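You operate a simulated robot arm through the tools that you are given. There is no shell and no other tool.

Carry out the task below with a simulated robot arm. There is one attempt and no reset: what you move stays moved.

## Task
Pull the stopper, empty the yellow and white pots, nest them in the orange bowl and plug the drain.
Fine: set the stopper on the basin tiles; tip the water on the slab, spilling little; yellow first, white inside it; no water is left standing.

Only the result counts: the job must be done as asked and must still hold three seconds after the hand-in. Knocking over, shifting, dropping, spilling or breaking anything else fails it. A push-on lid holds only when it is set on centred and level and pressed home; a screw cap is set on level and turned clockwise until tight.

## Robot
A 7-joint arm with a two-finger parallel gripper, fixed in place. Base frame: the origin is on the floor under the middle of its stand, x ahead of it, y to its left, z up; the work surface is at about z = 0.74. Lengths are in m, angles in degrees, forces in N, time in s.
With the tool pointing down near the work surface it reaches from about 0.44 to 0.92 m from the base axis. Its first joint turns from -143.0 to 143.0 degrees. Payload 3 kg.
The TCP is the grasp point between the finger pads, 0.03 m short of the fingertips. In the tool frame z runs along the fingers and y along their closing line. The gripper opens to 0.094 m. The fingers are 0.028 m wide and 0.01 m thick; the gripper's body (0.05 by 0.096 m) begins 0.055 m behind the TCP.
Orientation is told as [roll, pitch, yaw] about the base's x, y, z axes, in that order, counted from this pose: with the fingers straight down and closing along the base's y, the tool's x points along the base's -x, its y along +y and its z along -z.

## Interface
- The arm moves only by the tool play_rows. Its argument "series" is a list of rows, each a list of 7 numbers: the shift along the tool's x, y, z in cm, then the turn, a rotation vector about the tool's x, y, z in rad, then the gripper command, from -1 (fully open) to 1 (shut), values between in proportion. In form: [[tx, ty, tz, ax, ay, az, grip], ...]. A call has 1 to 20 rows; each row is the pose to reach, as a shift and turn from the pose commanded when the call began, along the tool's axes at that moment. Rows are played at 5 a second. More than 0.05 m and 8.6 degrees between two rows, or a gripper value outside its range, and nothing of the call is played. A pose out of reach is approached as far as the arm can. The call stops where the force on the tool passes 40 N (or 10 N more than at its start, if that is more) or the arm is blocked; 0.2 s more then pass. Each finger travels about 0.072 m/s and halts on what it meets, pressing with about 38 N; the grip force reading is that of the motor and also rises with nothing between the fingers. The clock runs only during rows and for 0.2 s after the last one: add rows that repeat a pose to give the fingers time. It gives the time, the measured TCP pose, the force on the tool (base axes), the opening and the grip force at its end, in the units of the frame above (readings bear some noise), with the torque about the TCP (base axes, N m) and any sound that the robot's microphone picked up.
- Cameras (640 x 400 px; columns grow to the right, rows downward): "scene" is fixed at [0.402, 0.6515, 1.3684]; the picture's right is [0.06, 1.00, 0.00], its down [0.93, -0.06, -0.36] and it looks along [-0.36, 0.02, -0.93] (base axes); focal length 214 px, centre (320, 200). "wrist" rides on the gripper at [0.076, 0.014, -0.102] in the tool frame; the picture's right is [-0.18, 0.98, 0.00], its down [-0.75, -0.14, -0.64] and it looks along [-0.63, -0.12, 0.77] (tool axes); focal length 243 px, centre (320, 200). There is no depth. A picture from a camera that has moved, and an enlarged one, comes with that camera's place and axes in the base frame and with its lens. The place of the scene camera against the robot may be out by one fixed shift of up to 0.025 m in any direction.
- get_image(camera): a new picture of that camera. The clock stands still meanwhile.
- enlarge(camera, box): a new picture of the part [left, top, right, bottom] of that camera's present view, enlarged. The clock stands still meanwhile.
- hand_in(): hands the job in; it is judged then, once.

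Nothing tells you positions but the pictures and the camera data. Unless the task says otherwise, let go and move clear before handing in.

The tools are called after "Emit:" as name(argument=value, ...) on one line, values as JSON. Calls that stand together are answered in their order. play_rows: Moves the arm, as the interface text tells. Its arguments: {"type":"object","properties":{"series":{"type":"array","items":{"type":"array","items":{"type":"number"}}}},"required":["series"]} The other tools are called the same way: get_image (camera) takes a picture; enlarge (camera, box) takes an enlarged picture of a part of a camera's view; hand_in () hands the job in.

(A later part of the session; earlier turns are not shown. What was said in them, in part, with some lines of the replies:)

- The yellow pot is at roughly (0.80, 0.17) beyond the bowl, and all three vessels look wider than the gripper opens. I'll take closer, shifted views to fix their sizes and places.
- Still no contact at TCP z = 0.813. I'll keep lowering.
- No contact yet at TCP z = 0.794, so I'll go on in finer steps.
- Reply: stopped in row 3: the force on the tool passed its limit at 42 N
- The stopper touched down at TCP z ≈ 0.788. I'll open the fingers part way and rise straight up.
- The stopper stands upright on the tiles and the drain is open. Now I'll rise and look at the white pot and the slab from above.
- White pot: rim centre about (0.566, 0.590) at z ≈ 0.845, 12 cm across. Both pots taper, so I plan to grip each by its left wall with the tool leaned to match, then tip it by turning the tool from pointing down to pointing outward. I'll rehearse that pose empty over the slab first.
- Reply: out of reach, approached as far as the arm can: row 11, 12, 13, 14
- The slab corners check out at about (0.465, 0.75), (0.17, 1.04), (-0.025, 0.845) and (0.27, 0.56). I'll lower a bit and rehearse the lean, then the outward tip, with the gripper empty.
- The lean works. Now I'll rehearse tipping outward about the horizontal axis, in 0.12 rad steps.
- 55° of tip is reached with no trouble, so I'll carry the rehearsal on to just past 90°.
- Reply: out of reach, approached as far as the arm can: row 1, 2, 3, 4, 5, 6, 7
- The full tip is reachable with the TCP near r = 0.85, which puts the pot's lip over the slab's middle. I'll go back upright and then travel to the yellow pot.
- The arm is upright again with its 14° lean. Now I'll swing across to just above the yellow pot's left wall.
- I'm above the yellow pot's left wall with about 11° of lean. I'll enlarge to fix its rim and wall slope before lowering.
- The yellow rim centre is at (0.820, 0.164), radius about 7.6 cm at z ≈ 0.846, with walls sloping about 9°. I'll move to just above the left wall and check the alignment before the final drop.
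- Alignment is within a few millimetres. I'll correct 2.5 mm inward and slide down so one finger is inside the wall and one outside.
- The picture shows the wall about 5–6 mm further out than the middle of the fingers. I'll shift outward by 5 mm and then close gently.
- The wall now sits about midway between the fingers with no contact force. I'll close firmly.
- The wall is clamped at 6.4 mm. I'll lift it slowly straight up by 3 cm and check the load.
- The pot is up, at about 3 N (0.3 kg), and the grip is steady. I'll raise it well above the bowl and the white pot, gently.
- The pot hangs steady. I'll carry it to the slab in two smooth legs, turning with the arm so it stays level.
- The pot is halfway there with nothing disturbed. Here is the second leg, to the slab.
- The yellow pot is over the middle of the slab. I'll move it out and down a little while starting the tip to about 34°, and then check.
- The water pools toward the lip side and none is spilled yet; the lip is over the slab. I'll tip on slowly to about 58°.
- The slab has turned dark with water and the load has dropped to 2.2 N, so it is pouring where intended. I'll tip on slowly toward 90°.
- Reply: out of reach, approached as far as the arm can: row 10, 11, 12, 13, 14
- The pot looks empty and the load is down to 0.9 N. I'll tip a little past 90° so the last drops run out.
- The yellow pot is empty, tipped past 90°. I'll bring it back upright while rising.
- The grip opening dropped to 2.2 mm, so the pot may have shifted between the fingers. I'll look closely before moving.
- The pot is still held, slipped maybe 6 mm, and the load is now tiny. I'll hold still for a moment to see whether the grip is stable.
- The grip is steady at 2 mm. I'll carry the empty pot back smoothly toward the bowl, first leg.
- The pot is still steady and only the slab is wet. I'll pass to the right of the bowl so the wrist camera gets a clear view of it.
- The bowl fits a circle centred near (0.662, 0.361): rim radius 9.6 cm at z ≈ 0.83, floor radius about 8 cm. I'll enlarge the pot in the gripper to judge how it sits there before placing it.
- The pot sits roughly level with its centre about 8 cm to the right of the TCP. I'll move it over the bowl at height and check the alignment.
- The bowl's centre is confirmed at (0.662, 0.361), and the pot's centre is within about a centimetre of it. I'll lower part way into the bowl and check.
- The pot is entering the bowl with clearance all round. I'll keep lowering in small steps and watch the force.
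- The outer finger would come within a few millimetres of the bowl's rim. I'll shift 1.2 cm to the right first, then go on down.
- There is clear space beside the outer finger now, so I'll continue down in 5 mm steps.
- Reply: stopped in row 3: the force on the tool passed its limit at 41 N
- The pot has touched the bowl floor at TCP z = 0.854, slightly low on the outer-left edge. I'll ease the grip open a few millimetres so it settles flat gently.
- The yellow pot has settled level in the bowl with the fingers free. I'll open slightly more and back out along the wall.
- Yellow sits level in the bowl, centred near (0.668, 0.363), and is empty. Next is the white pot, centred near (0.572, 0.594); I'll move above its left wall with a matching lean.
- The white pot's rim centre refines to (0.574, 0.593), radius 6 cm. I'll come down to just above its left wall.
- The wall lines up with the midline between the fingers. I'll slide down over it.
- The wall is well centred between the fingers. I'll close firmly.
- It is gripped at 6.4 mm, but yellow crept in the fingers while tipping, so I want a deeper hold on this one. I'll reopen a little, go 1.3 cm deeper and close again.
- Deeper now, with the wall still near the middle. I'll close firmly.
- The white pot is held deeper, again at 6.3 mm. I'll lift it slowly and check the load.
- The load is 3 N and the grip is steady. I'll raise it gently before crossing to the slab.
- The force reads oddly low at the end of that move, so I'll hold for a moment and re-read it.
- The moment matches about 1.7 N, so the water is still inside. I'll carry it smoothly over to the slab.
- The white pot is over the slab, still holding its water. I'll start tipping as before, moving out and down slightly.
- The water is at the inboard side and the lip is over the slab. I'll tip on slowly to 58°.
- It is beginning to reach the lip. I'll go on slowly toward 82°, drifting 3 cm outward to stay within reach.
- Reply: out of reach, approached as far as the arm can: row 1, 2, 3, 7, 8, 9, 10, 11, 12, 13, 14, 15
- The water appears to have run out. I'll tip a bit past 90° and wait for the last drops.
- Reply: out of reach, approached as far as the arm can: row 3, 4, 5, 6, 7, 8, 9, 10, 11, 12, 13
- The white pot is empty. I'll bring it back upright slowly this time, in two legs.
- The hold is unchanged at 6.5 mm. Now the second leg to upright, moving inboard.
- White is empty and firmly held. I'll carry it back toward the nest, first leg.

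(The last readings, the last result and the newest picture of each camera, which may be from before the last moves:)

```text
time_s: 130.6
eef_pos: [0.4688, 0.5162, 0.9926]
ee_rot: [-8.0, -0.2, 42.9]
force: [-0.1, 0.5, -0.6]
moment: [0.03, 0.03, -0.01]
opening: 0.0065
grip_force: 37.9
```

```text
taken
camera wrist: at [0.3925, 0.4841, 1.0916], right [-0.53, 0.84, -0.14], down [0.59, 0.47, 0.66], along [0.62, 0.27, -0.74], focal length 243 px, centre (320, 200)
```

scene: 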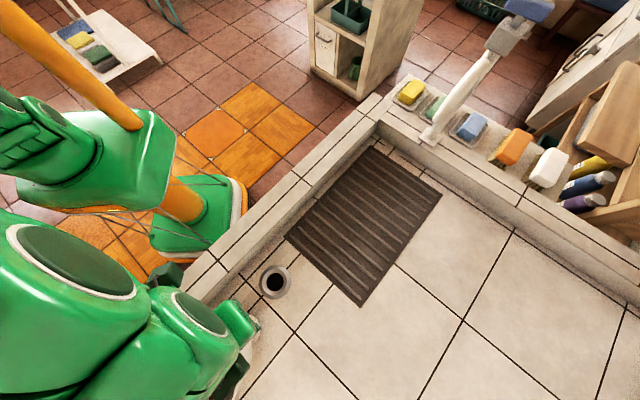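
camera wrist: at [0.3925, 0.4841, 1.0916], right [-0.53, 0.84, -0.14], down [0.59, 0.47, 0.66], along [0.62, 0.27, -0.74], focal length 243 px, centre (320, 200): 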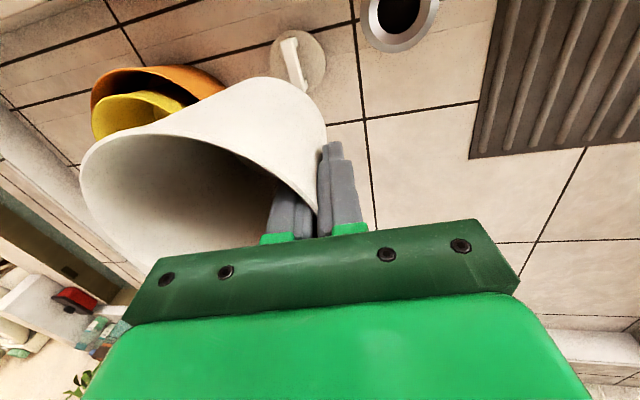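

Next I'll go over the nested bowl, keeping the pot high.

Emit:
play_rows(series=[[-0.11, -0.39, 0.06, 0, 0.0009, 0.0061, 1], [-0.43, -1.45, 0.23, 0, 0.0032, 0.0229, 1], [-0.9, -3.06, 0.48, 0, 0.0068, 0.0484, 1], [-1.49, -5.08, 0.79, 0, 0.0113, 0.0802, 1], [-2.17, -7.37, 1.15, 0, 0.0164, 0.1164, 1], [-2.88, -9.8, 1.53, 0, 0.0218, 0.1547, 1], [-3.59, -12.22, 1.91, 0, 0.0271, 0.193, 1], [-4.27, -14.51, 2.27, 0, 0.0322, 0.2292, 1], [-4.86, -16.53, 2.58, 0, 0.0367, 0.2611, 1], [-5.33, -18.14, 2.83, 0, 0.0403, 0.2865, 1], [-5.65, -19.2, 3.0, 0, 0.0426, 0.3033, 1], [-5.76, -19.59, 3.06, 0, 0.0435, 0.3094, 1], [-5.76, -19.59, 3.06, 0, 0.0435, 0.3094, 1]])

Emit:
get_image(camera="wrist")

Emit:
enlarge(camera="wrist", box=[60, 0, 380, 250])

```text
time_s: 133.4
eef_pos: [0.6473, 0.4118, 0.9901]
ee_rot: [-7.8, 0.0, 25.0]
force: [-0.2, -0.5, -0.2]
moment: [0.07, 0.0, 0.02]
opening: 0.0067
grip_force: 38.3
```

```text
taken
camera wrist: at [0.567, 0.403, 1.0877], right [-0.24, 0.96, -0.13], down [0.7, 0.27, 0.66], along [0.67, 0.07, -0.74], focal length 243 px, centre (320, 200)
```

wrist: 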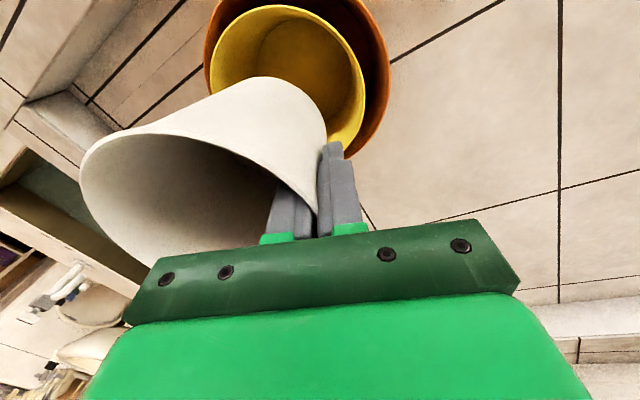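

```text
1.60 times, centred on (220, 125) of wrist
camera zoom: at [0.567, 0.403, 1.0877], right [-0.24, 0.96, -0.13], down [0.7, 0.27, 0.66], along [0.67, 0.07, -0.74], focal length 388 px, centre (480, 320)
```

zoom: 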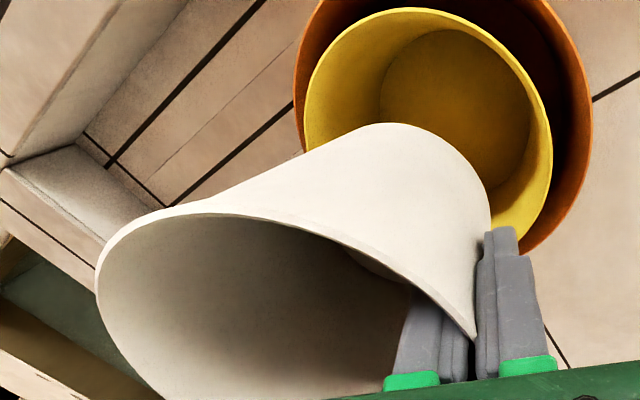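

White's base is aligned over the yellow pot's opening: both centres are near (0.67, 0.36). I'll lower part way and check.

Emit:
play_rows(series=[[0, 0.14, 0.99, 0, 0, 0, 1], [0, 0.35, 2.48, 0, 0, 0, 1], [0, 0.63, 4.46, 0, 0, 0, 1], [0, 0.91, 6.44, 0, 0, 0, 1], [0, 1.11, 7.92, 0, 0, 0, 1], [0, 1.25, 8.91, 0, 0, 0, 1], [0, 1.25, 8.91, 0, 0, 0, 1]])

Emit:
get_image(camera="wrist")

Emit:
enlarge(camera="wrist", box=[200, 40, 420, 240])

```text
time_s: 135.0
eef_pos: [0.6473, 0.4114, 0.9004]
ee_rot: [-7.8, -0.2, 24.9]
force: [1.1, 0.1, -1.0]
moment: [0.04, -0.01, 0.0]
opening: 0.0066
grip_force: 37.9
```

```text
taken
camera wrist: at [0.5654, 0.4035, 0.9973], right [-0.24, 0.96, -0.13], down [0.7, 0.27, 0.66], along [0.67, 0.07, -0.74], focal length 243 px, centre (320, 200)
```

wrist: 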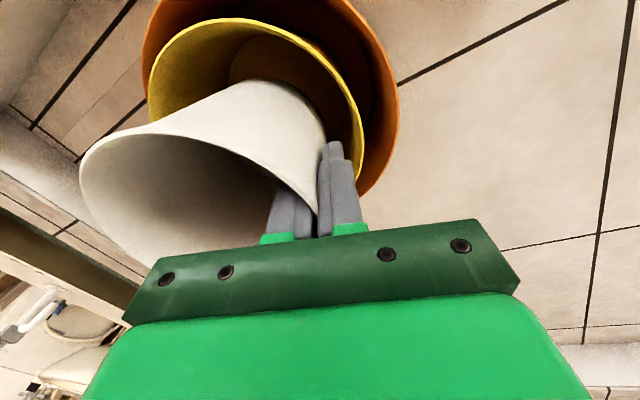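

```text
2.00 times, centred on (310, 140) of wrist
camera zoom: at [0.5654, 0.4035, 0.9973], right [-0.24, 0.96, -0.13], down [0.7, 0.27, 0.66], along [0.67, 0.07, -0.74], focal length 485 px, centre (340, 320)
```

zoom: 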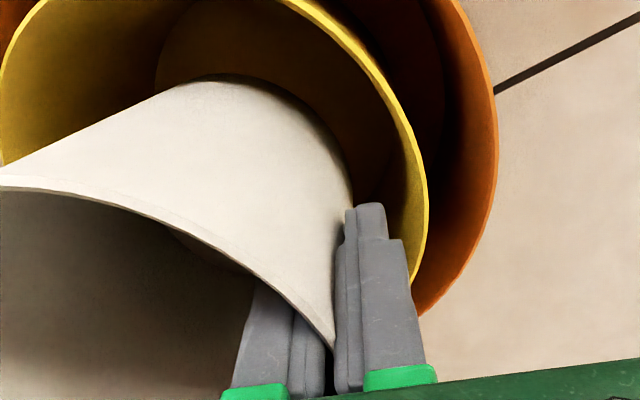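

The outer finger needs a bit more room from the yellow wall. I'll shift 4 mm to the right and continue down.

Emit:
play_rows(series=[[0, -0.2, 0.03, 0, 0, 0, 1], [0, -0.4, 0.06, 0, 0, 0, 1], [0, -0.26, 1.05, 0, 0, 0, 1], [0, -0.12, 2.04, 0, 0, 0, 1], [0, 0.02, 3.03, 0, 0, 0, 1], [0, 0.16, 4.02, 0, 0, 0, 1], [0, 0.16, 4.02, 0, 0, 0, 1]])

Emit:
get_image(camera="wrist")

Emit:
enlarge(camera="wrist", box=[200, 40, 420, 240])

```text
time_s: 136.6
eef_pos: [0.6488, 0.4066, 0.8603]
ee_rot: [-7.9, -0.1, 25.0]
force: [-0.5, -0.3, -0.3]
moment: [0.01, 0.01, 0.0]
opening: 0.0067
grip_force: 37.7
```

```text
taken
camera wrist: at [0.5681, 0.3988, 0.9582], right [-0.24, 0.96, -0.13], down [0.7, 0.27, 0.66], along [0.67, 0.07, -0.74], focal length 243 px, centre (320, 200)
```

wrist: 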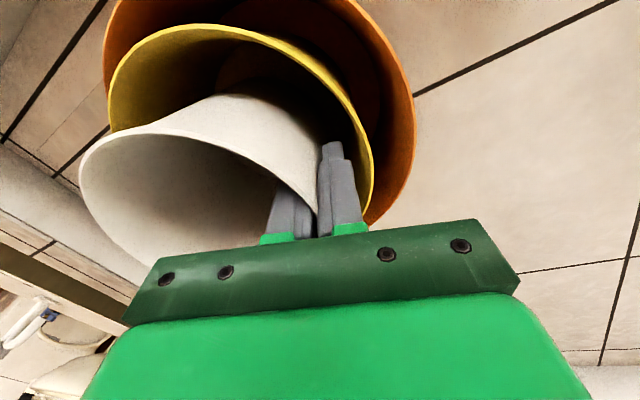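

```text
2.00 times, centred on (310, 140) of wrist
camera zoom: at [0.5681, 0.3988, 0.9582], right [-0.24, 0.96, -0.13], down [0.7, 0.27, 0.66], along [0.67, 0.07, -0.74], focal length 485 px, centre (340, 320)
```

zoom: 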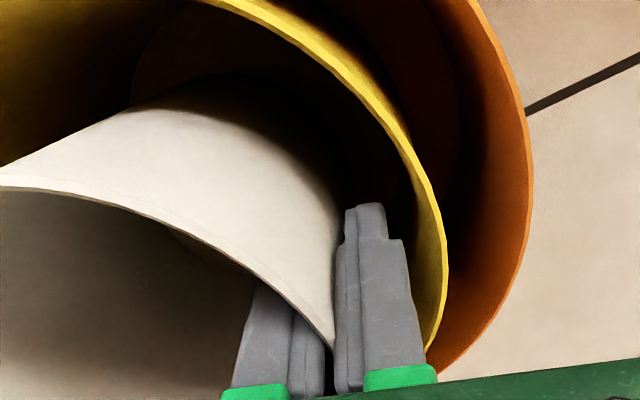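

The finger is inside the yellow rim with clearance. I'll lower further in small steps until contact.

Emit:
play_rows(series=[[0, 0.07, 0.5, 0, 0, 0, 1], [0, 0.14, 1.0, 0, 0, 0, 1], [0, 0.2, 1.4, 0, 0, 0, 1], [0, 0.2, 1.4, 0, 0, 0, 1]])

Emit:
play_rows(series=[[0, 0.03, 0.2, 0, 0, 0, 1], [0, 0.06, 0.4, 0, 0, 0, 1], [0, 0.06, 0.4, 0, 0, 0, 1]])

```text
time_s: 137.6
eef_pos: [0.6497, 0.4051, 0.846]
ee_rot: [-7.9, -0.2, 25.0]
force: [0.0, 0.0, -1.0]
moment: [-0.03, 0.01, 0.0]
opening: 0.0059
grip_force: 38.6
```

```text
time_s: 138.4
eef_pos: [0.6501, 0.4069, 0.843]
ee_rot: [-7.9, -0.2, 24.9]
force: [-0.2, -0.2, -1.6]
moment: [0.04, 0.01, 0.02]
opening: 0.006
grip_force: 38.2
```

Emit:
play_rows(series=[[0, 0.03, 0.2, 0, 0, 0, 1], [0, 0.06, 0.4, 0, 0, 0, 1], [0, 0.06, 0.4, 0, 0, 0, 1]])

Emit:
enlarge(camera="wrist", box=[60, 0, 420, 240])

```text
time_s: 139.2
eef_pos: [0.6502, 0.4081, 0.8383]
ee_rot: [-8.0, -0.2, 25.0]
force: [0.2, -0.7, -0.3]
moment: [-0.02, -0.01, 0.02]
opening: 0.0064
grip_force: 38.2
```

```text
1.67 times, centred on (240, 120) of wrist
camera zoom: at [0.5683, 0.3992, 0.9362], right [-0.24, 0.96, -0.13], down [0.7, 0.27, 0.66], along [0.67, 0.07, -0.74], focal length 404 px, centre (453, 333)
```

zoom: 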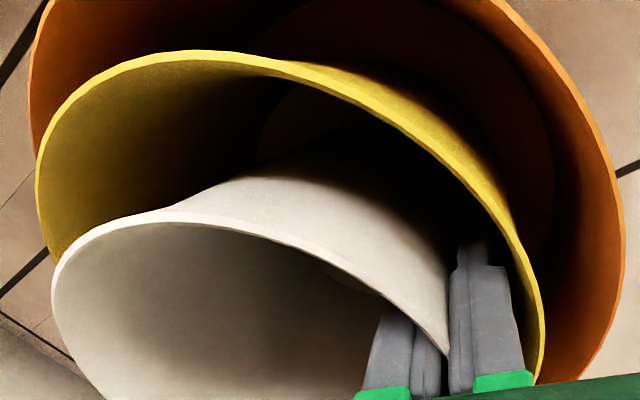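

No contact yet at 0.838, so I'll continue with small steps.

Emit:
play_rows(series=[[0, 0.02, 0.15, 0, 0, 0, 1], [0, 0.04, 0.3, 0, 0, 0, 1], [0, 0.04, 0.3, 0, 0, 0, 1]])

```text
time_s: 140.0
eef_pos: [0.6507, 0.407, 0.8362]
ee_rot: [-7.8, -0.2, 25.0]
force: [-2.3, 3.3, 14.8]
moment: [0.06, -0.47, 0.07]
opening: 0.0063
grip_force: 38.0
```

White touched the yellow floor (15 N). I'll ease the fingers open in small steps so it settles gently.

Emit:
play_rows(series=[[0, 0, -0.1, 0, 0, 0, 0.86], [0, 0, -0.1, 0, 0, 0, 0.83], [0, 0, -0.1, 0, 0, 0, 0.8], [0, 0, -0.1, 0, 0, 0, 0.77], [0, 0, -0.1, 0, 0, 0, 0.74], [0, 0, -0.1, 0, 0, 0, 0.74]])

Emit:
enlarge(camera="wrist", box=[60, 0, 420, 240])

```text
time_s: 141.4
eef_pos: [0.6498, 0.4065, 0.836]
ee_rot: [-7.8, -0.2, 24.9]
force: [1.0, -0.1, -0.8]
moment: [0.02, 0.03, 0.03]
opening: 0.0121
grip_force: 0.0
```

```text
1.67 times, centred on (240, 120) of wrist
camera zoom: at [0.568, 0.3991, 0.934], right [-0.24, 0.96, -0.13], down [0.7, 0.27, 0.66], along [0.67, 0.07, -0.74], focal length 404 px, centre (453, 333)
```

zoom: 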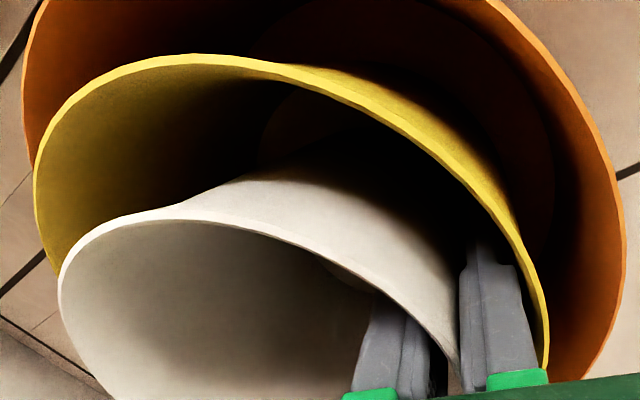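

White is seated and free. I'll back the fingers out along the wall, then rise clear.

Emit:
play_rows(series=[[0, 0, -0.4, 0, 0, 0, 0.74], [0, 0, -1.2, 0, 0, 0, 0.74], [0, 0, -2.4, 0, 0, 0, 0.74], [0, 0, -4, 0, 0, 0, 0.74], [0, 0, -6, 0, 0, 0, 0.6], [0, -0.5, -9, 0, 0, 0, 0.2], [0, -1.5, -13, 0, 0, 0, -0.4], [0, -2.3, -17, 0, 0, 0, -1]])

Emit:
get_image(camera="wrist")

Emit:
enlarge(camera="wrist", box=[180, 0, 440, 180])

Emit:
get_image(camera="scene")

```text
time_s: 143.2
eef_pos: [0.6477, 0.4055, 1.0063]
ee_rot: [-7.8, -0.2, 25.0]
force: [0.7, -0.9, 0.0]
moment: [-0.03, 0.0, 0.02]
opening: 0.0941
grip_force: 0.0
```

```text
taken
camera wrist: at [0.566, 0.3984, 1.1037], right [-0.24, 0.96, -0.13], down [0.7, 0.27, 0.66], along [0.67, 0.07, -0.74], focal length 243 px, centre (320, 200)
```

wrist: 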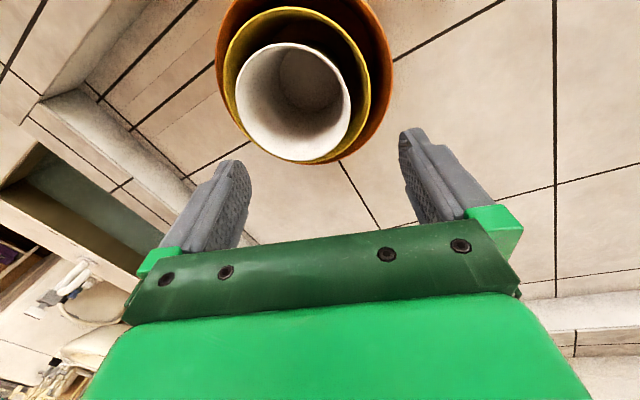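

```text
2.22 times, centred on (310, 90) of wrist
camera zoom: at [0.566, 0.3984, 1.1037], right [-0.24, 0.96, -0.13], down [0.7, 0.27, 0.66], along [0.67, 0.07, -0.74], focal length 539 px, centre (342, 444)
```

zoom: 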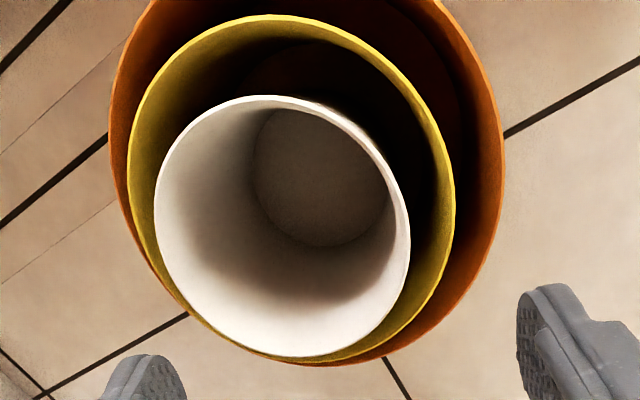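

```text
taken
```

scene: 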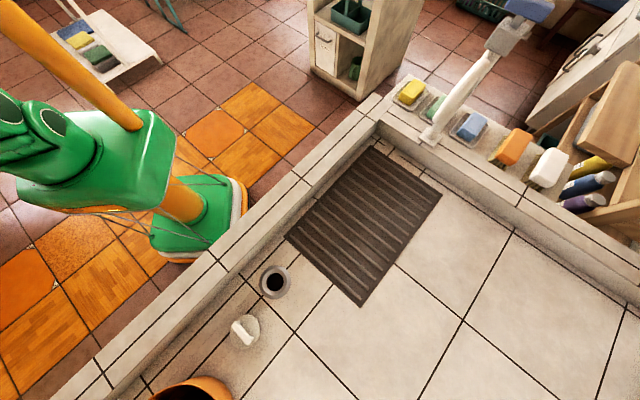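

All three are nested, white inside yellow inside the bowl, and look dry. Before plugging I'll check the slab and the drain for standing water.

Emit:
enlarge(camera="scene", box=[220, 130, 460, 320])

Emit:
enlarge(camera="scene", box=[210, 230, 370, 370])

```text
2.11 times, centred on (340, 225) of scene
camera zoom: at [0.402, 0.6515, 1.3684], right [0.06, 1.0, 0.0], down [0.93, -0.06, -0.36], along [-0.36, 0.02, -0.93], focal length 452 px, centre (278, 147)
```

zoom: 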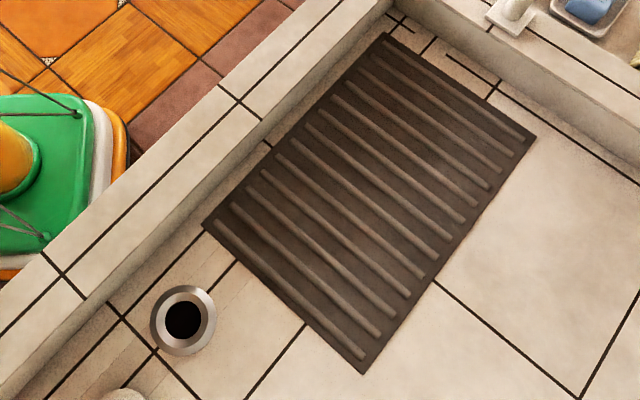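

```text
2.86 times, centred on (290, 300) of scene
camera zoom: at [0.402, 0.6515, 1.3684], right [0.06, 1.0, 0.0], down [0.93, -0.06, -0.36], along [-0.36, 0.02, -0.93], focal length 613 px, centre (406, -86)
```

zoom: 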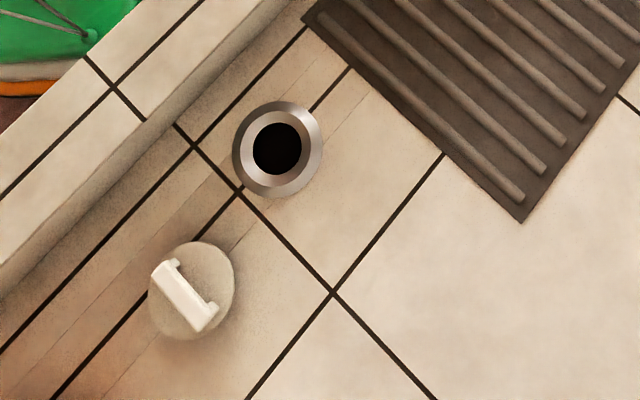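

There is no puddle on the tiles and the slab's water has run off. Now I'll fetch the stopper at (0.4955, 0.461), straightening the tool on the way.

Emit:
play_rows(series=[[1.9, 1.98, 0.4, -0.023, 0, 0, -1], [3.8, 3.96, 0.8, -0.045, 0, 0, -1], [5.7, 5.94, 1.2, -0.068, 0, 0, -1], [7.6, 7.92, 1.6, -0.091, 0, 0, -0.5], [9.5, 9.9, 2.0, -0.113, 0, 0, 0], [11.46, 11.88, 2.41, -0.136, 0, 0, 0], [11.46, 11.88, 2.41, -0.136, 0, 0, 0]])

```text
time_s: 144.8
eef_pos: [0.494, 0.4639, 0.9692]
ee_rot: [-0.1, -0.2, 24.9]
force: [0.4, 0.0, -0.5]
moment: [0.01, -0.01, 0.0]
opening: 0.0468
grip_force: 0.1
```

Emit:
play_rows(series=[[0, -0.1, 1, 0, 0, -0.117, 0], [0, -0.2, 2, 0, 0, -0.234, 0], [0, -0.34, 4, 0, 0, -0.351, 0], [0, -0.34, 5, 0, 0, -0.351, 0], [0, -0.34, 5, 0, 0, -0.351, 0]])

Emit:
get_image(camera="wrist")

Emit:
enlarge(camera="wrist", box=[220, 40, 460, 220])

```text
time_s: 146.0
eef_pos: [0.4963, 0.46, 0.9197]
ee_rot: [-0.2, -0.1, 45.1]
force: [0.7, 0.1, 0.3]
moment: [0.01, -0.01, 0.05]
opening: 0.0469
grip_force: 0.1
```

```text
taken
camera wrist: at [0.4324, 0.4147, 1.0199], right [-0.57, 0.82, 0.0], down [0.63, 0.43, 0.64], along [0.53, 0.36, -0.77], focal length 243 px, centre (320, 200)
```

wrist: 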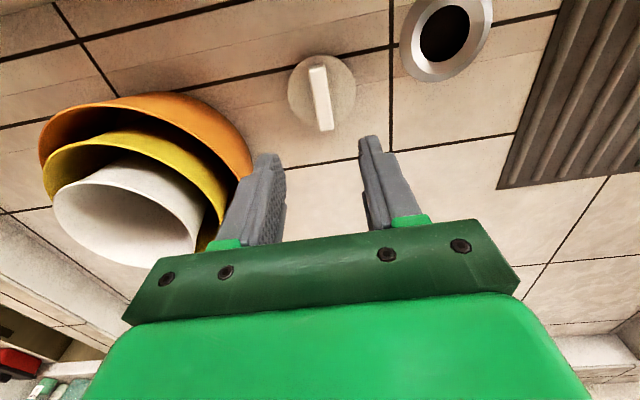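

```text
2.22 times, centred on (340, 130) of wrist
camera zoom: at [0.4324, 0.4147, 1.0199], right [-0.57, 0.82, 0.0], down [0.63, 0.43, 0.64], along [0.53, 0.36, -0.77], focal length 539 px, centre (276, 356)
```

zoom: 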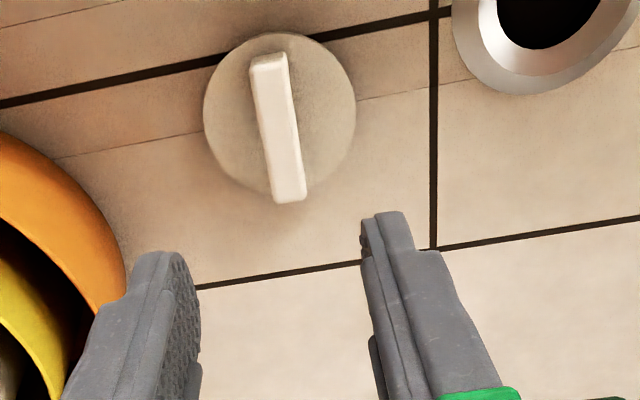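

The bar is right below the fingers. I'll lower astride it and grip.

Emit:
play_rows(series=[[0, 0, 3, 0, 0, 0, 0], [0, 0, 6, 0, 0, 0, 0], [0, 0, 9, 0, 0, 0, 0], [0, 0, 11, 0, 0, 0, 0], [0, 0, 12.3, 0, 0, 0, 0], [0, 0, 13.0, 0, 0, 0, 0], [0, 0, 13.0, 0, 0, 0, 0]])

Emit:
enlarge(camera="wrist", box=[220, 60, 460, 240])

```text
time_s: 147.6
eef_pos: [0.4974, 0.4596, 0.7888]
ee_rot: [-0.2, -0.1, 45.1]
force: [0.5, 0.5, 0.0]
moment: [0.0, 0.01, 0.0]
opening: 0.047
grip_force: 0.1
```

```text
2.22 times, centred on (340, 150) of wrist
camera zoom: at [0.4334, 0.4147, 0.8887], right [-0.57, 0.82, 0.0], down [0.63, 0.43, 0.64], along [0.53, 0.36, -0.77], focal length 539 px, centre (276, 311)
```

zoom: 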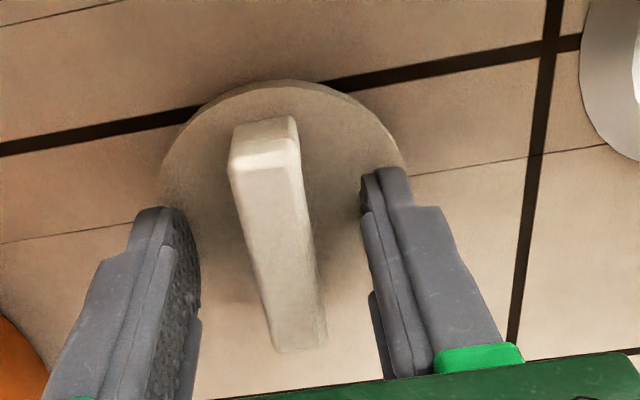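

Emit:
play_rows(series=[[0, 0, 0, 0, 0, 0, 0.4], [0, 0, 0, 0, 0, 0, 0.7], [0, 0, 0, 0, 0, 0, 1], [0, 0, 0, 0, 0, 0, 1], [0, 0, 0, 0, 0, 0, 1], [0, 0, 0, 0, 0, 0, 1]])

Emit:
enlarge(camera="wrist", box=[220, 60, 460, 240])

```text
time_s: 149.0
eef_pos: [0.4973, 0.4603, 0.7876]
ee_rot: [-0.1, -0.1, 45.2]
force: [-0.8, 0.4, -0.2]
moment: [0.02, 0.02, 0.01]
opening: 0.0149
grip_force: 38.2
```

```text
2.22 times, centred on (340, 150) of wrist
camera zoom: at [0.4334, 0.4148, 0.8889], right [-0.57, 0.82, 0.0], down [0.63, 0.43, 0.64], along [0.53, 0.36, -0.76], focal length 539 px, centre (276, 311)
```

zoom: 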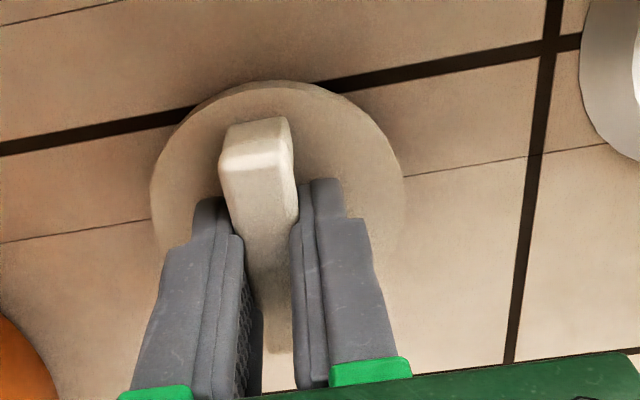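

The stopper is gripped exactly as when I set it down. I'll lift it and move over the drain.

Emit:
play_rows(series=[[0, 0, -0.5, 0, 0, 0, 1], [0, 0, -1.5, 0, 0, 0, 1], [0, 0, -3.5, 0, 0, 0, 1], [0, 0, -5.5, 0, 0, 0, 1], [0.4, 1.8, -6.2, 0, 0, 0, 1], [1.0, 4.3, -6.2, 0, 0, 0, 1], [1.5, 6.8, -6.2, 0, 0, 0, 1], [2.1, 9.3, -6.2, 0, 0, 0, 1], [2.6, 11.5, -6.2, 0, 0, 0, 1], [2.84, 12.4, -6.2, 0, 0, 0, 1], [2.84, 12.4, -6.2, 0, 0, 0, 1], [2.84, 12.4, -6.2, 0, 0, 0, 1]])

Emit:
get_image(camera="wrist")

Emit:
get_image(camera="scene")

```text
time_s: 151.6
eef_pos: [0.3911, 0.5283, 0.8483]
ee_rot: [-0.2, -0.1, 45.2]
force: [-0.2, 0.8, -0.1]
moment: [-0.01, 0.05, 0.02]
opening: 0.0147
grip_force: 37.7
```

```text
taken
camera wrist: at [0.3269, 0.4834, 0.9497], right [-0.57, 0.82, 0.0], down [0.63, 0.43, 0.64], along [0.53, 0.36, -0.76], focal length 243 px, centre (320, 200)
```

wrist: 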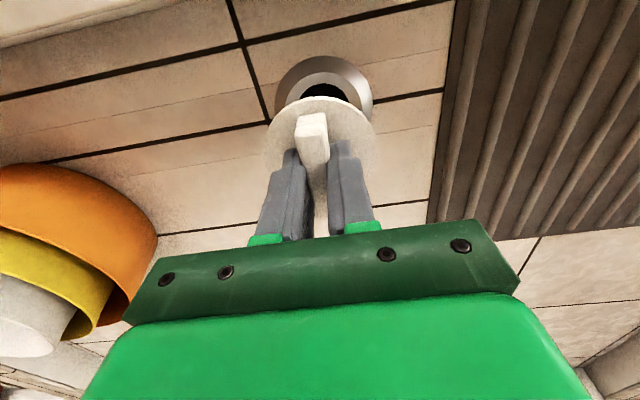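

```text
taken
```

scene: 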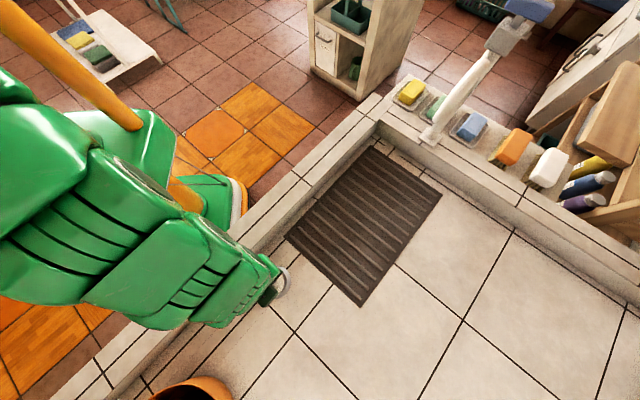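

The alignment looks right. I'll lower to the same height as just after the original lift, for a like-for-like picture comparison.

Emit:
play_rows(series=[[0, 0, 0.6, 0, 0, 0, 1], [0, 0, 1.1, 0, 0, 0, 1], [0, 0, 1.1, 0, 0, 0, 1], [0, 0, 1.1, 0, 0, 0, 1]])

Emit:
get_image(camera="wrist")

Emit:
enlarge(camera="wrist", box=[220, 40, 420, 190])

```text
time_s: 152.6
eef_pos: [0.3913, 0.5282, 0.8372]
ee_rot: [-0.2, 0.0, 45.0]
force: [-0.8, -0.6, 0.4]
moment: [-0.01, -0.01, -0.02]
opening: 0.0145
grip_force: 37.7
```

```text
taken
camera wrist: at [0.3265, 0.4832, 0.938], right [-0.57, 0.82, 0.0], down [0.63, 0.43, 0.64], along [0.53, 0.36, -0.77], focal length 243 px, centre (320, 200)
```

wrist: 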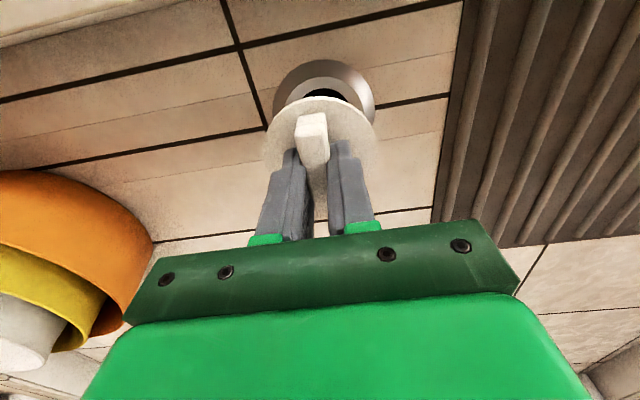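

```text
2.67 times, centred on (320, 115) of wrist
camera zoom: at [0.3265, 0.4832, 0.938], right [-0.57, 0.82, 0.0], down [0.63, 0.43, 0.64], along [0.53, 0.36, -0.77], focal length 647 px, centre (320, 427)
```

zoom: 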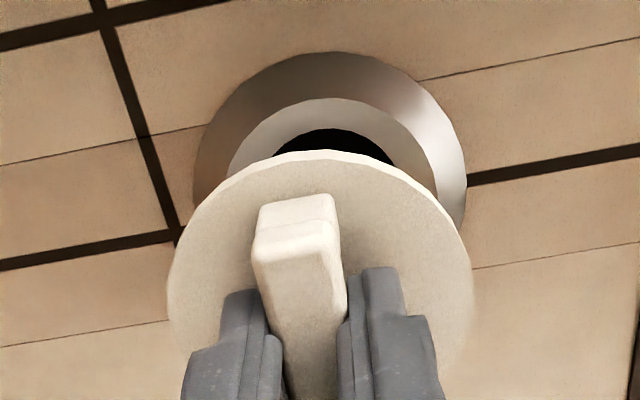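

Compared with the original lift picture, the TCP is about 2.5 mm too far outward. I'll correct that and lower toward the drain.

Emit:
play_rows(series=[[0.25, 0, 0, 0, 0, 0, 1], [0.25, 0, 0, 0, 0, 0, 1], [0.25, 0, 0, 0, 0, 0, 1]])

Emit:
get_image(camera="wrist")

Emit:
enlarge(camera="wrist", box=[220, 40, 420, 190])

```text
time_s: 153.4
eef_pos: [0.3892, 0.5265, 0.8379]
ee_rot: [-0.1, 0.0, 45.1]
force: [0.1, 0.9, -0.6]
moment: [-0.01, 0.04, 0.01]
opening: 0.0148
grip_force: 37.6
```

```text
taken
camera wrist: at [0.3249, 0.4812, 0.9383], right [-0.57, 0.82, 0.0], down [0.63, 0.43, 0.64], along [0.53, 0.36, -0.77], focal length 243 px, centre (320, 200)
```

wrist: 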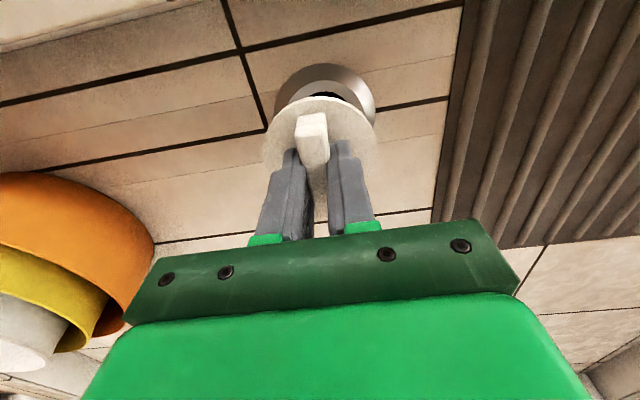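

```text
2.67 times, centred on (320, 115) of wrist
camera zoom: at [0.3249, 0.4812, 0.9383], right [-0.57, 0.82, 0.0], down [0.63, 0.43, 0.64], along [0.53, 0.36, -0.77], focal length 647 px, centre (320, 427)
```

zoom: 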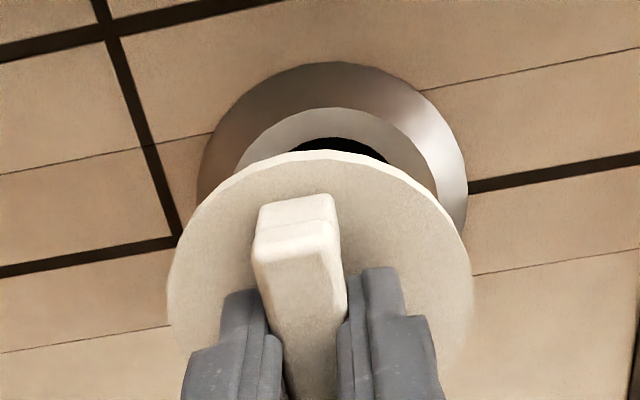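

The ring's top edge now matches the original view. I'll shift 1 mm sideways and lower to just above the hole.

Emit:
play_rows(series=[[0, 0.11, 0.5, 0, 0, 0, 1], [0, 0.11, 1.5, 0, 0, 0, 1], [0, 0.11, 2.5, 0, 0, 0, 1], [0, 0.11, 3.5, 0, 0, 0, 1], [0, 0.11, 4.2, 0, 0, 0, 1], [0, 0.11, 4.7, 0, 0, 0, 1], [0, 0.11, 4.7, 0, 0, 0, 1]])

Emit:
enlarge(camera="wrist", box=[220, 60, 460, 240])

Emit:
enlarge(camera="scene", box=[230, 240, 330, 320])

```text
time_s: 155.0
eef_pos: [0.3874, 0.5266, 0.7914]
ee_rot: [-0.2, -0.1, 45.2]
force: [0.0, -0.4, -0.2]
moment: [-0.03, -0.02, -0.01]
opening: 0.0149
grip_force: 37.7
```

```text
2.22 times, centred on (340, 150) of wrist
camera zoom: at [0.3237, 0.4818, 0.8917], right [-0.57, 0.82, 0.0], down [0.63, 0.43, 0.64], along [0.53, 0.36, -0.77], focal length 539 px, centre (276, 311)
```

zoom: 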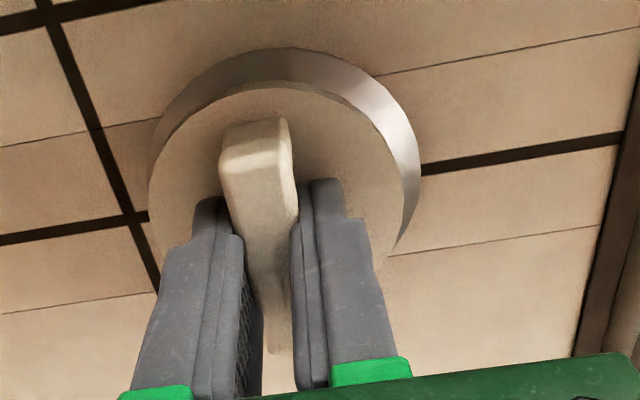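

```text
5.00 times, centred on (280, 280) of scene
camera zoom: at [0.402, 0.6515, 1.3684], right [0.06, 1.0, 0.0], down [0.93, -0.06, -0.36], along [-0.36, 0.02, -0.93], focal length 1072 px, centre (520, -200)
```

zoom: 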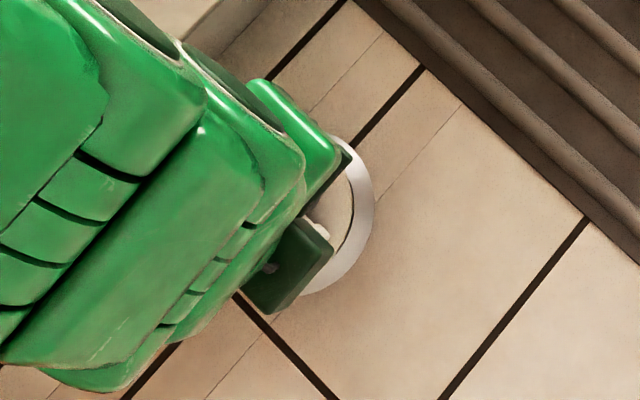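

Checked against the picture of the stopper seated, I need about 2.2 mm back outward and 1.2 mm sideways. I'll apply that and look again.

Emit:
play_rows(series=[[-0.12, 0.06, 0, 0, 0, 0, 1], [-0.22, 0.12, 0, 0, 0, 0, 1], [-0.22, 0.12, 0, 0, 0, 0, 1], [-0.22, 0.12, 0, 0, 0, 0, 1]])

Emit:
enlarge(camera="wrist", box=[220, 60, 460, 240])

```text
time_s: 156.0
eef_pos: [0.3881, 0.5285, 0.7907]
ee_rot: [-0.2, -0.1, 45.1]
force: [-0.5, 0.6, -0.8]
moment: [-0.03, -0.01, 0.04]
opening: 0.0147
grip_force: 38.1
```

```text
2.22 times, centred on (340, 150) of wrist
camera zoom: at [0.3233, 0.4835, 0.8916], right [-0.57, 0.82, 0.0], down [0.63, 0.43, 0.64], along [0.53, 0.36, -0.77], focal length 539 px, centre (276, 311)
```

zoom: 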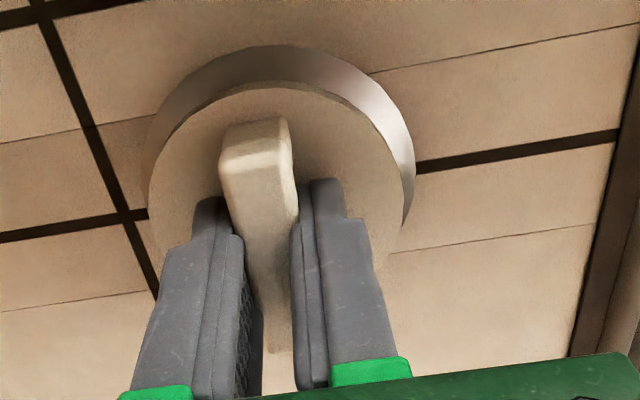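

It is nearly matched. I'll add one more millimetre outward and lower in small steps.

Emit:
play_rows(series=[[-0.1, 0, 0.2, 0, 0, 0, 1], [-0.1, 0, 0.4, 0, 0, 0, 1], [-0.1, 0, 0.4, 0, 0, 0, 1]])

Emit:
play_rows(series=[[0, 0, 0.2, 0, 0, 0, 1], [0, 0, 0.35, 0, 0, 0, 1], [0, 0, 0.35, 0, 0, 0, 1]])

Emit:
enlarge(camera="wrist", box=[220, 60, 460, 240])

```text
time_s: 156.8
eef_pos: [0.3898, 0.5298, 0.7873]
ee_rot: [-0.2, -0.1, 45.2]
force: [0.2, -1.1, -1.1]
moment: [0.01, -0.01, 0.01]
opening: 0.015
grip_force: 37.9
```

```text
time_s: 157.6
eef_pos: [0.39, 0.5293, 0.7824]
ee_rot: [-0.1, -0.1, 45.1]
force: [0.4, -0.1, -0.2]
moment: [0.04, -0.01, 0.02]
opening: 0.0148
grip_force: 38.1
```

```text
2.22 times, centred on (340, 150) of wrist
camera zoom: at [0.3244, 0.4844, 0.8833], right [-0.57, 0.82, 0.0], down [0.63, 0.43, 0.64], along [0.53, 0.36, -0.77], focal length 539 px, centre (276, 311)
```

zoom: 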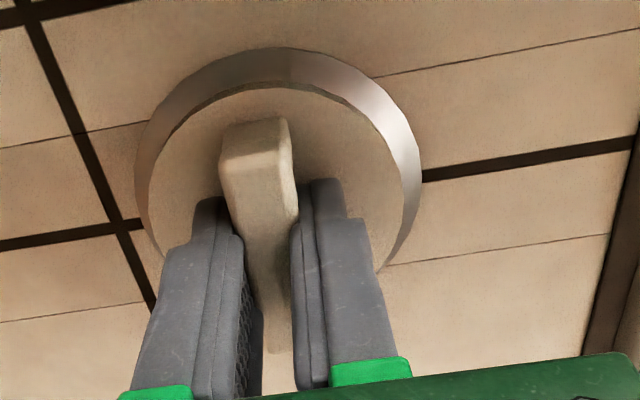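

It is below the tile-contact height with no force, so the plug is entering the hole. I'll continue to the seat.

Emit:
play_rows(series=[[0, 0, 0.2, 0, 0, 0, 1], [0, 0, 0.4, 0, 0, 0, 1], [0, 0, 0.4, 0, 0, 0, 1]])

Emit:
play_rows(series=[[0, 0, 0.1, 0, 0, 0, 1], [0, 0, 0.2, 0, 0, 0, 1], [0, 0, 0.2, 0, 0, 0, 1]])

Emit:
enlarge(camera="wrist", box=[220, 60, 460, 240])

```text
time_s: 158.4
eef_pos: [0.3885, 0.5304, 0.7793]
ee_rot: [-0.2, -0.2, 45.1]
force: [0.7, 0.1, -0.1]
moment: [-0.01, 0.0, -0.02]
opening: 0.0147
grip_force: 37.4
```

```text
time_s: 159.3
eef_pos: [0.388, 0.5298, 0.7779]
ee_rot: [-0.2, -0.1, 45.1]
force: [0.0, -2.8, 17.7]
moment: [0.14, -0.07, -0.02]
opening: 0.0152
grip_force: 38.1
stopped in row 3: the force on the tool passed its limit at 41 N (the readings are from after the stop); the commanded pose is now the measured one
```

```text
2.22 times, centred on (340, 150) of wrist
camera zoom: at [0.3245, 0.485, 0.8789], right [-0.57, 0.82, 0.0], down [0.63, 0.43, 0.64], along [0.53, 0.36, -0.77], focal length 539 px, centre (276, 311)
```

zoom: 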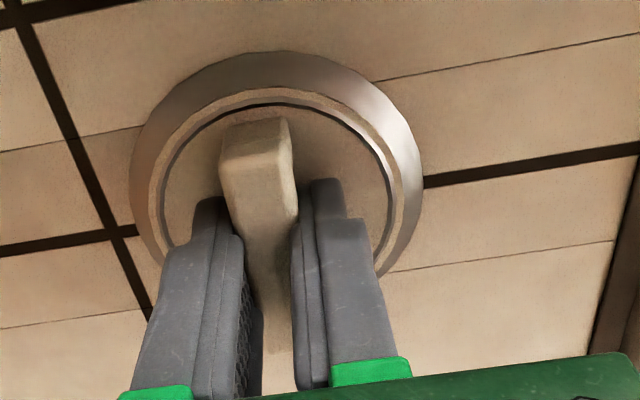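

The plug dropped into the seat and pressed home at about 41 N, and it looks as it did at the start. I'll release and rise.

Emit:
play_rows(series=[[0, 0, 0, 0, 0, 0, 0.5], [0, 0, 0, 0, 0, 0, 0.2], [0, 0, 0, 0, 0, 0, 0], [0, 0, -0.5, 0, 0, 0, 0], [0, 0, -2, 0, 0, 0, 0], [0, 0, -4.5, 0, 0, 0, 0], [0, 0, -8, 0, 0, 0, -0.5], [0, 0, -12, 0, 0, 0, -1], [0, 0, -16, 0, 0, 0, -1]])

Emit:
get_image(camera="wrist")

Emit:
enlarge(camera="wrist", box=[220, 40, 460, 220])

```text
time_s: 161.3
eef_pos: [0.3894, 0.5325, 0.9401]
ee_rot: [-0.2, -0.1, 45.2]
force: [-0.4, -0.5, 0.3]
moment: [0.03, -0.02, 0.01]
opening: 0.0941
grip_force: 0.0
```

```text
taken
camera wrist: at [0.3247, 0.4867, 1.0408], right [-0.57, 0.82, 0.0], down [0.63, 0.43, 0.64], along [0.53, 0.36, -0.76], focal length 243 px, centre (320, 200)
```

wrist: 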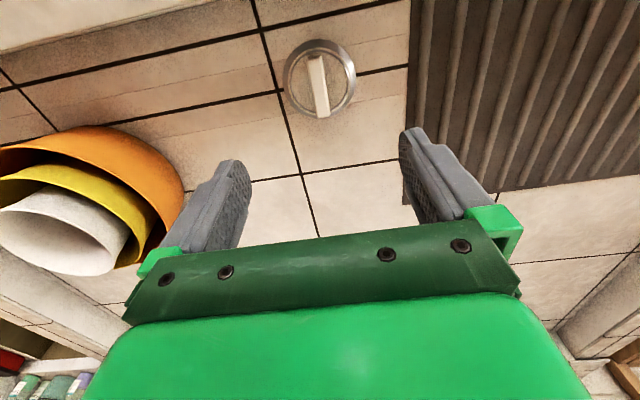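

```text
2.22 times, centred on (340, 130) of wrist
camera zoom: at [0.3247, 0.4867, 1.0408], right [-0.57, 0.82, 0.0], down [0.63, 0.43, 0.64], along [0.53, 0.36, -0.76], focal length 539 px, centre (276, 356)
```

zoom: 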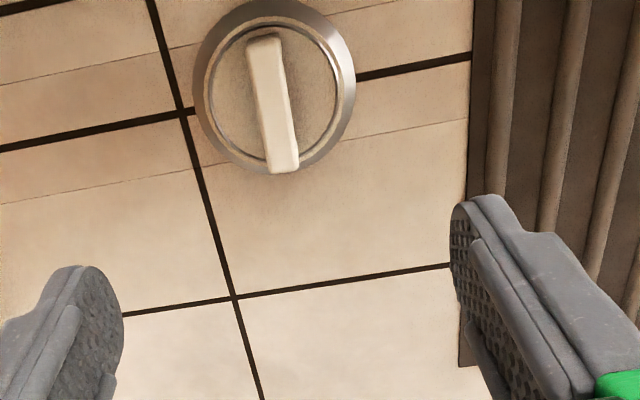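

The plug looks seated. I'll rise clear of the basin and inspect everything from both cameras.

Emit:
play_rows(series=[[0, 0, -4, 0, 0, 0, -1], [1, -2, -8, 0, 0, 0, -1], [3, -5, -12, 0, 0, 0, -1], [5, -8.5, -15, 0, 0, 0, -1], [7, -12, -18, 0, 0, 0, -1], [7, -15, -19, 0, 0, 0, -1]])

Emit:
get_image(camera="scene")

Emit:
enlarge(camera="scene", box=[230, 240, 330, 320])

Emit:
get_image(camera="wrist")

```text
refused: row 3 steps farther than a row can; nothing moved
```

```text
taken
```

scene: 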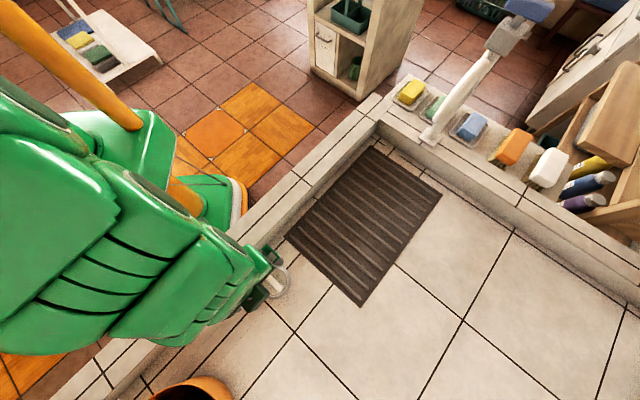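

```text
5.00 times, centred on (280, 280) of scene
camera zoom: at [0.402, 0.6515, 1.3684], right [0.06, 1.0, 0.0], down [0.93, -0.06, -0.36], along [-0.36, 0.02, -0.93], focal length 1072 px, centre (520, -200)
```

zoom: 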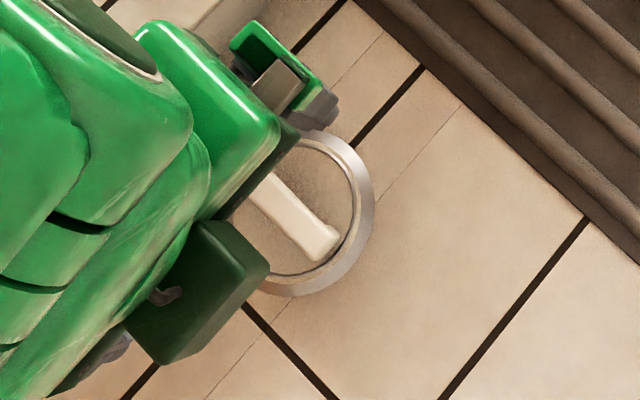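

```text
taken
camera wrist: at [0.3247, 0.4867, 1.0408], right [-0.57, 0.82, 0.0], down [0.63, 0.43, 0.64], along [0.53, 0.36, -0.76], focal length 243 px, centre (320, 200)
```

wrist: 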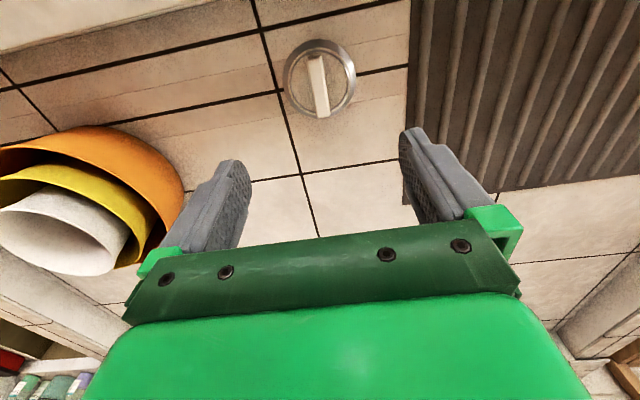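

That retreat was refused because one step was too long. I'll repeat it with shorter steps to clear the view.

Emit:
play_rows(series=[[0, 0, -3, 0, 0, 0, -1], [0.5, -1, -6, 0, 0, 0, -1], [1.5, -3, -9, 0, 0, 0, -1], [2.5, -5.5, -12, 0, 0, 0, -1], [3.5, -8, -15, 0, 0, 0, -1], [4.5, -11, -17, 0, 0, 0, -1], [5, -14, -19, 0, 0, 0, -1], [5, -17, -20, 0, 0, 0, -1]])

Emit:
get_image(camera="scene")

Emit:
enlarge(camera="scene", box=[230, 240, 330, 320])

Emit:
get_image(camera="wrist")

```text
time_s: 163.2
eef_pos: [0.4731, 0.376, 1.1379]
ee_rot: [-0.1, -0.1, 45.2]
force: [-0.1, -0.5, 0.5]
moment: [0.0, 0.02, -0.02]
opening: 0.094
grip_force: 0.1
```

```text
taken
```

scene: 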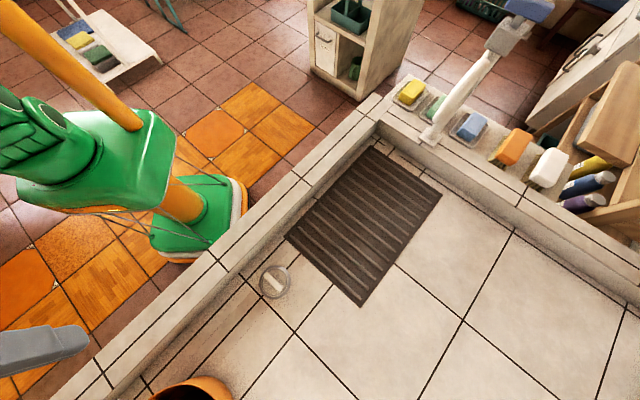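

```text
5.00 times, centred on (280, 280) of scene
camera zoom: at [0.402, 0.6515, 1.3684], right [0.06, 1.0, 0.0], down [0.93, -0.06, -0.36], along [-0.36, 0.02, -0.93], focal length 1072 px, centre (520, -200)
```

zoom: 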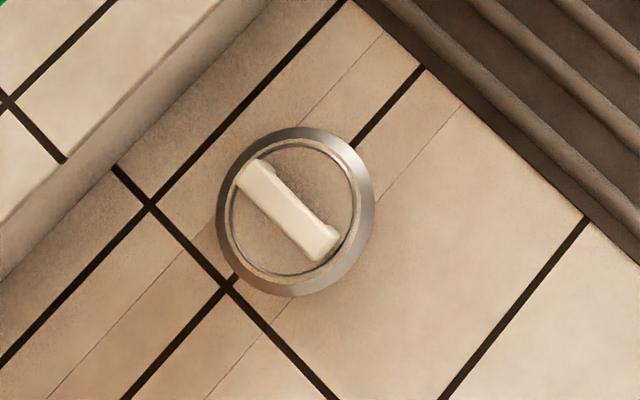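

```text
taken
camera wrist: at [0.4085, 0.3313, 1.2382], right [-0.57, 0.82, 0.0], down [0.63, 0.43, 0.64], along [0.53, 0.36, -0.77], focal length 243 px, centre (320, 200)
```

wrist: 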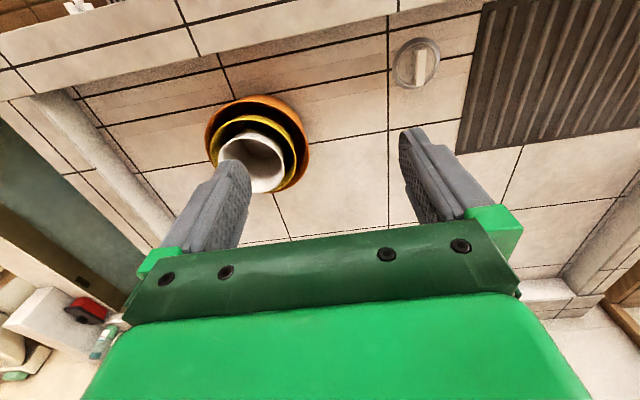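

The stopper sits flush in its ring. A last close look at the nested pots and at the wider basin for any water.

Emit:
enlarge(camera="wrist", box=[180, 70, 340, 210])

Emit:
enlarge(camera="wrist", box=[340, 0, 640, 220])

Emit:
enlarge(camera="scene", box=[260, 120, 640, 400])

```text
2.86 times, centred on (260, 140) of wrist
camera zoom: at [0.4085, 0.3313, 1.2382], right [-0.57, 0.82, 0.0], down [0.63, 0.43, 0.64], along [0.53, 0.36, -0.77], focal length 693 px, centre (491, 371)
```

zoom: 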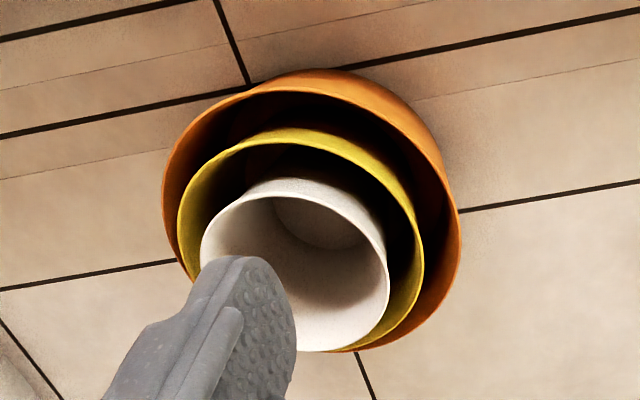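

```text
1.82 times, centred on (490, 110) of wrist
camera zoom: at [0.4085, 0.3313, 1.2382], right [-0.57, 0.82, 0.0], down [0.63, 0.43, 0.64], along [0.53, 0.36, -0.77], focal length 441 px, centre (11, 364)
```

zoom: 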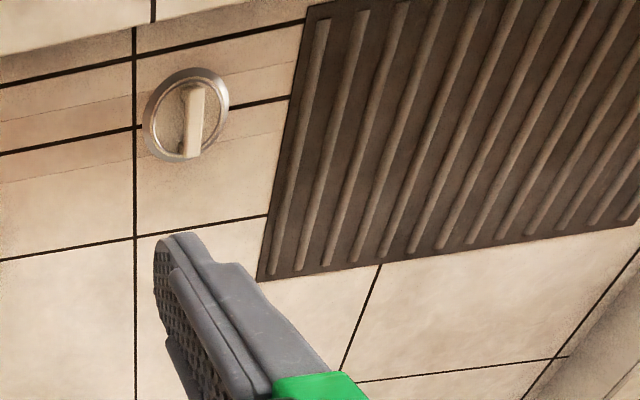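

```text
1.43 times, centred on (450, 260) of scene
camera zoom: at [0.402, 0.6515, 1.3684], right [0.06, 1.0, 0.0], down [0.93, -0.06, -0.36], along [-0.36, 0.02, -0.93], focal length 306 px, centre (134, 114)
```

zoom: 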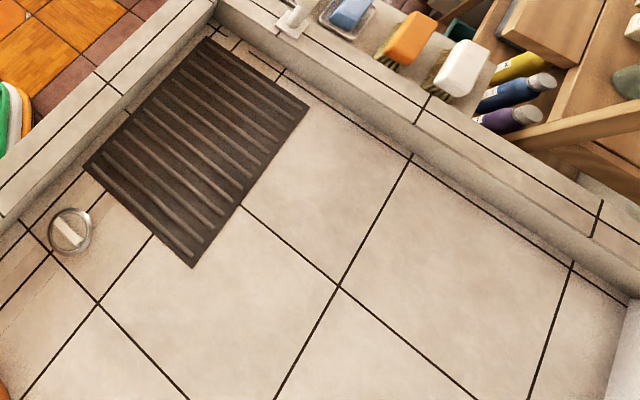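

The stopper is seated in the drain. Yellow is in the orange bowl with white inside it, both empty. No water stands on the tiles or the slab, and the gripper is open and clear, so I'm handing in.

Emit:
hand_in()

```text
The job is handed in.
```

The job is handed in. From the final pictures, every step was done as asked. The hand-in gave no verdict, so I don't know how it was judged.

- **Stopper:** I pulled it first and set it on the basin tiles. At the end I put it back in the drain and pressed it down at about 41 N. It looks flush in its ring, as it did at the start.
- **Water:** I emptied both pots over the slab, and only the slab looks wet. I saw no spill on the tiles and no standing water when I handed in.
- **Nesting:** The yellow pot sits level in the orange bowl, and the white pot sits inside the yellow one. White rests a little off-centre, toward one side.

The yellow pot slipped slightly in the fingers after I emptied it. It did not drop, and it settled flat in the bowl.
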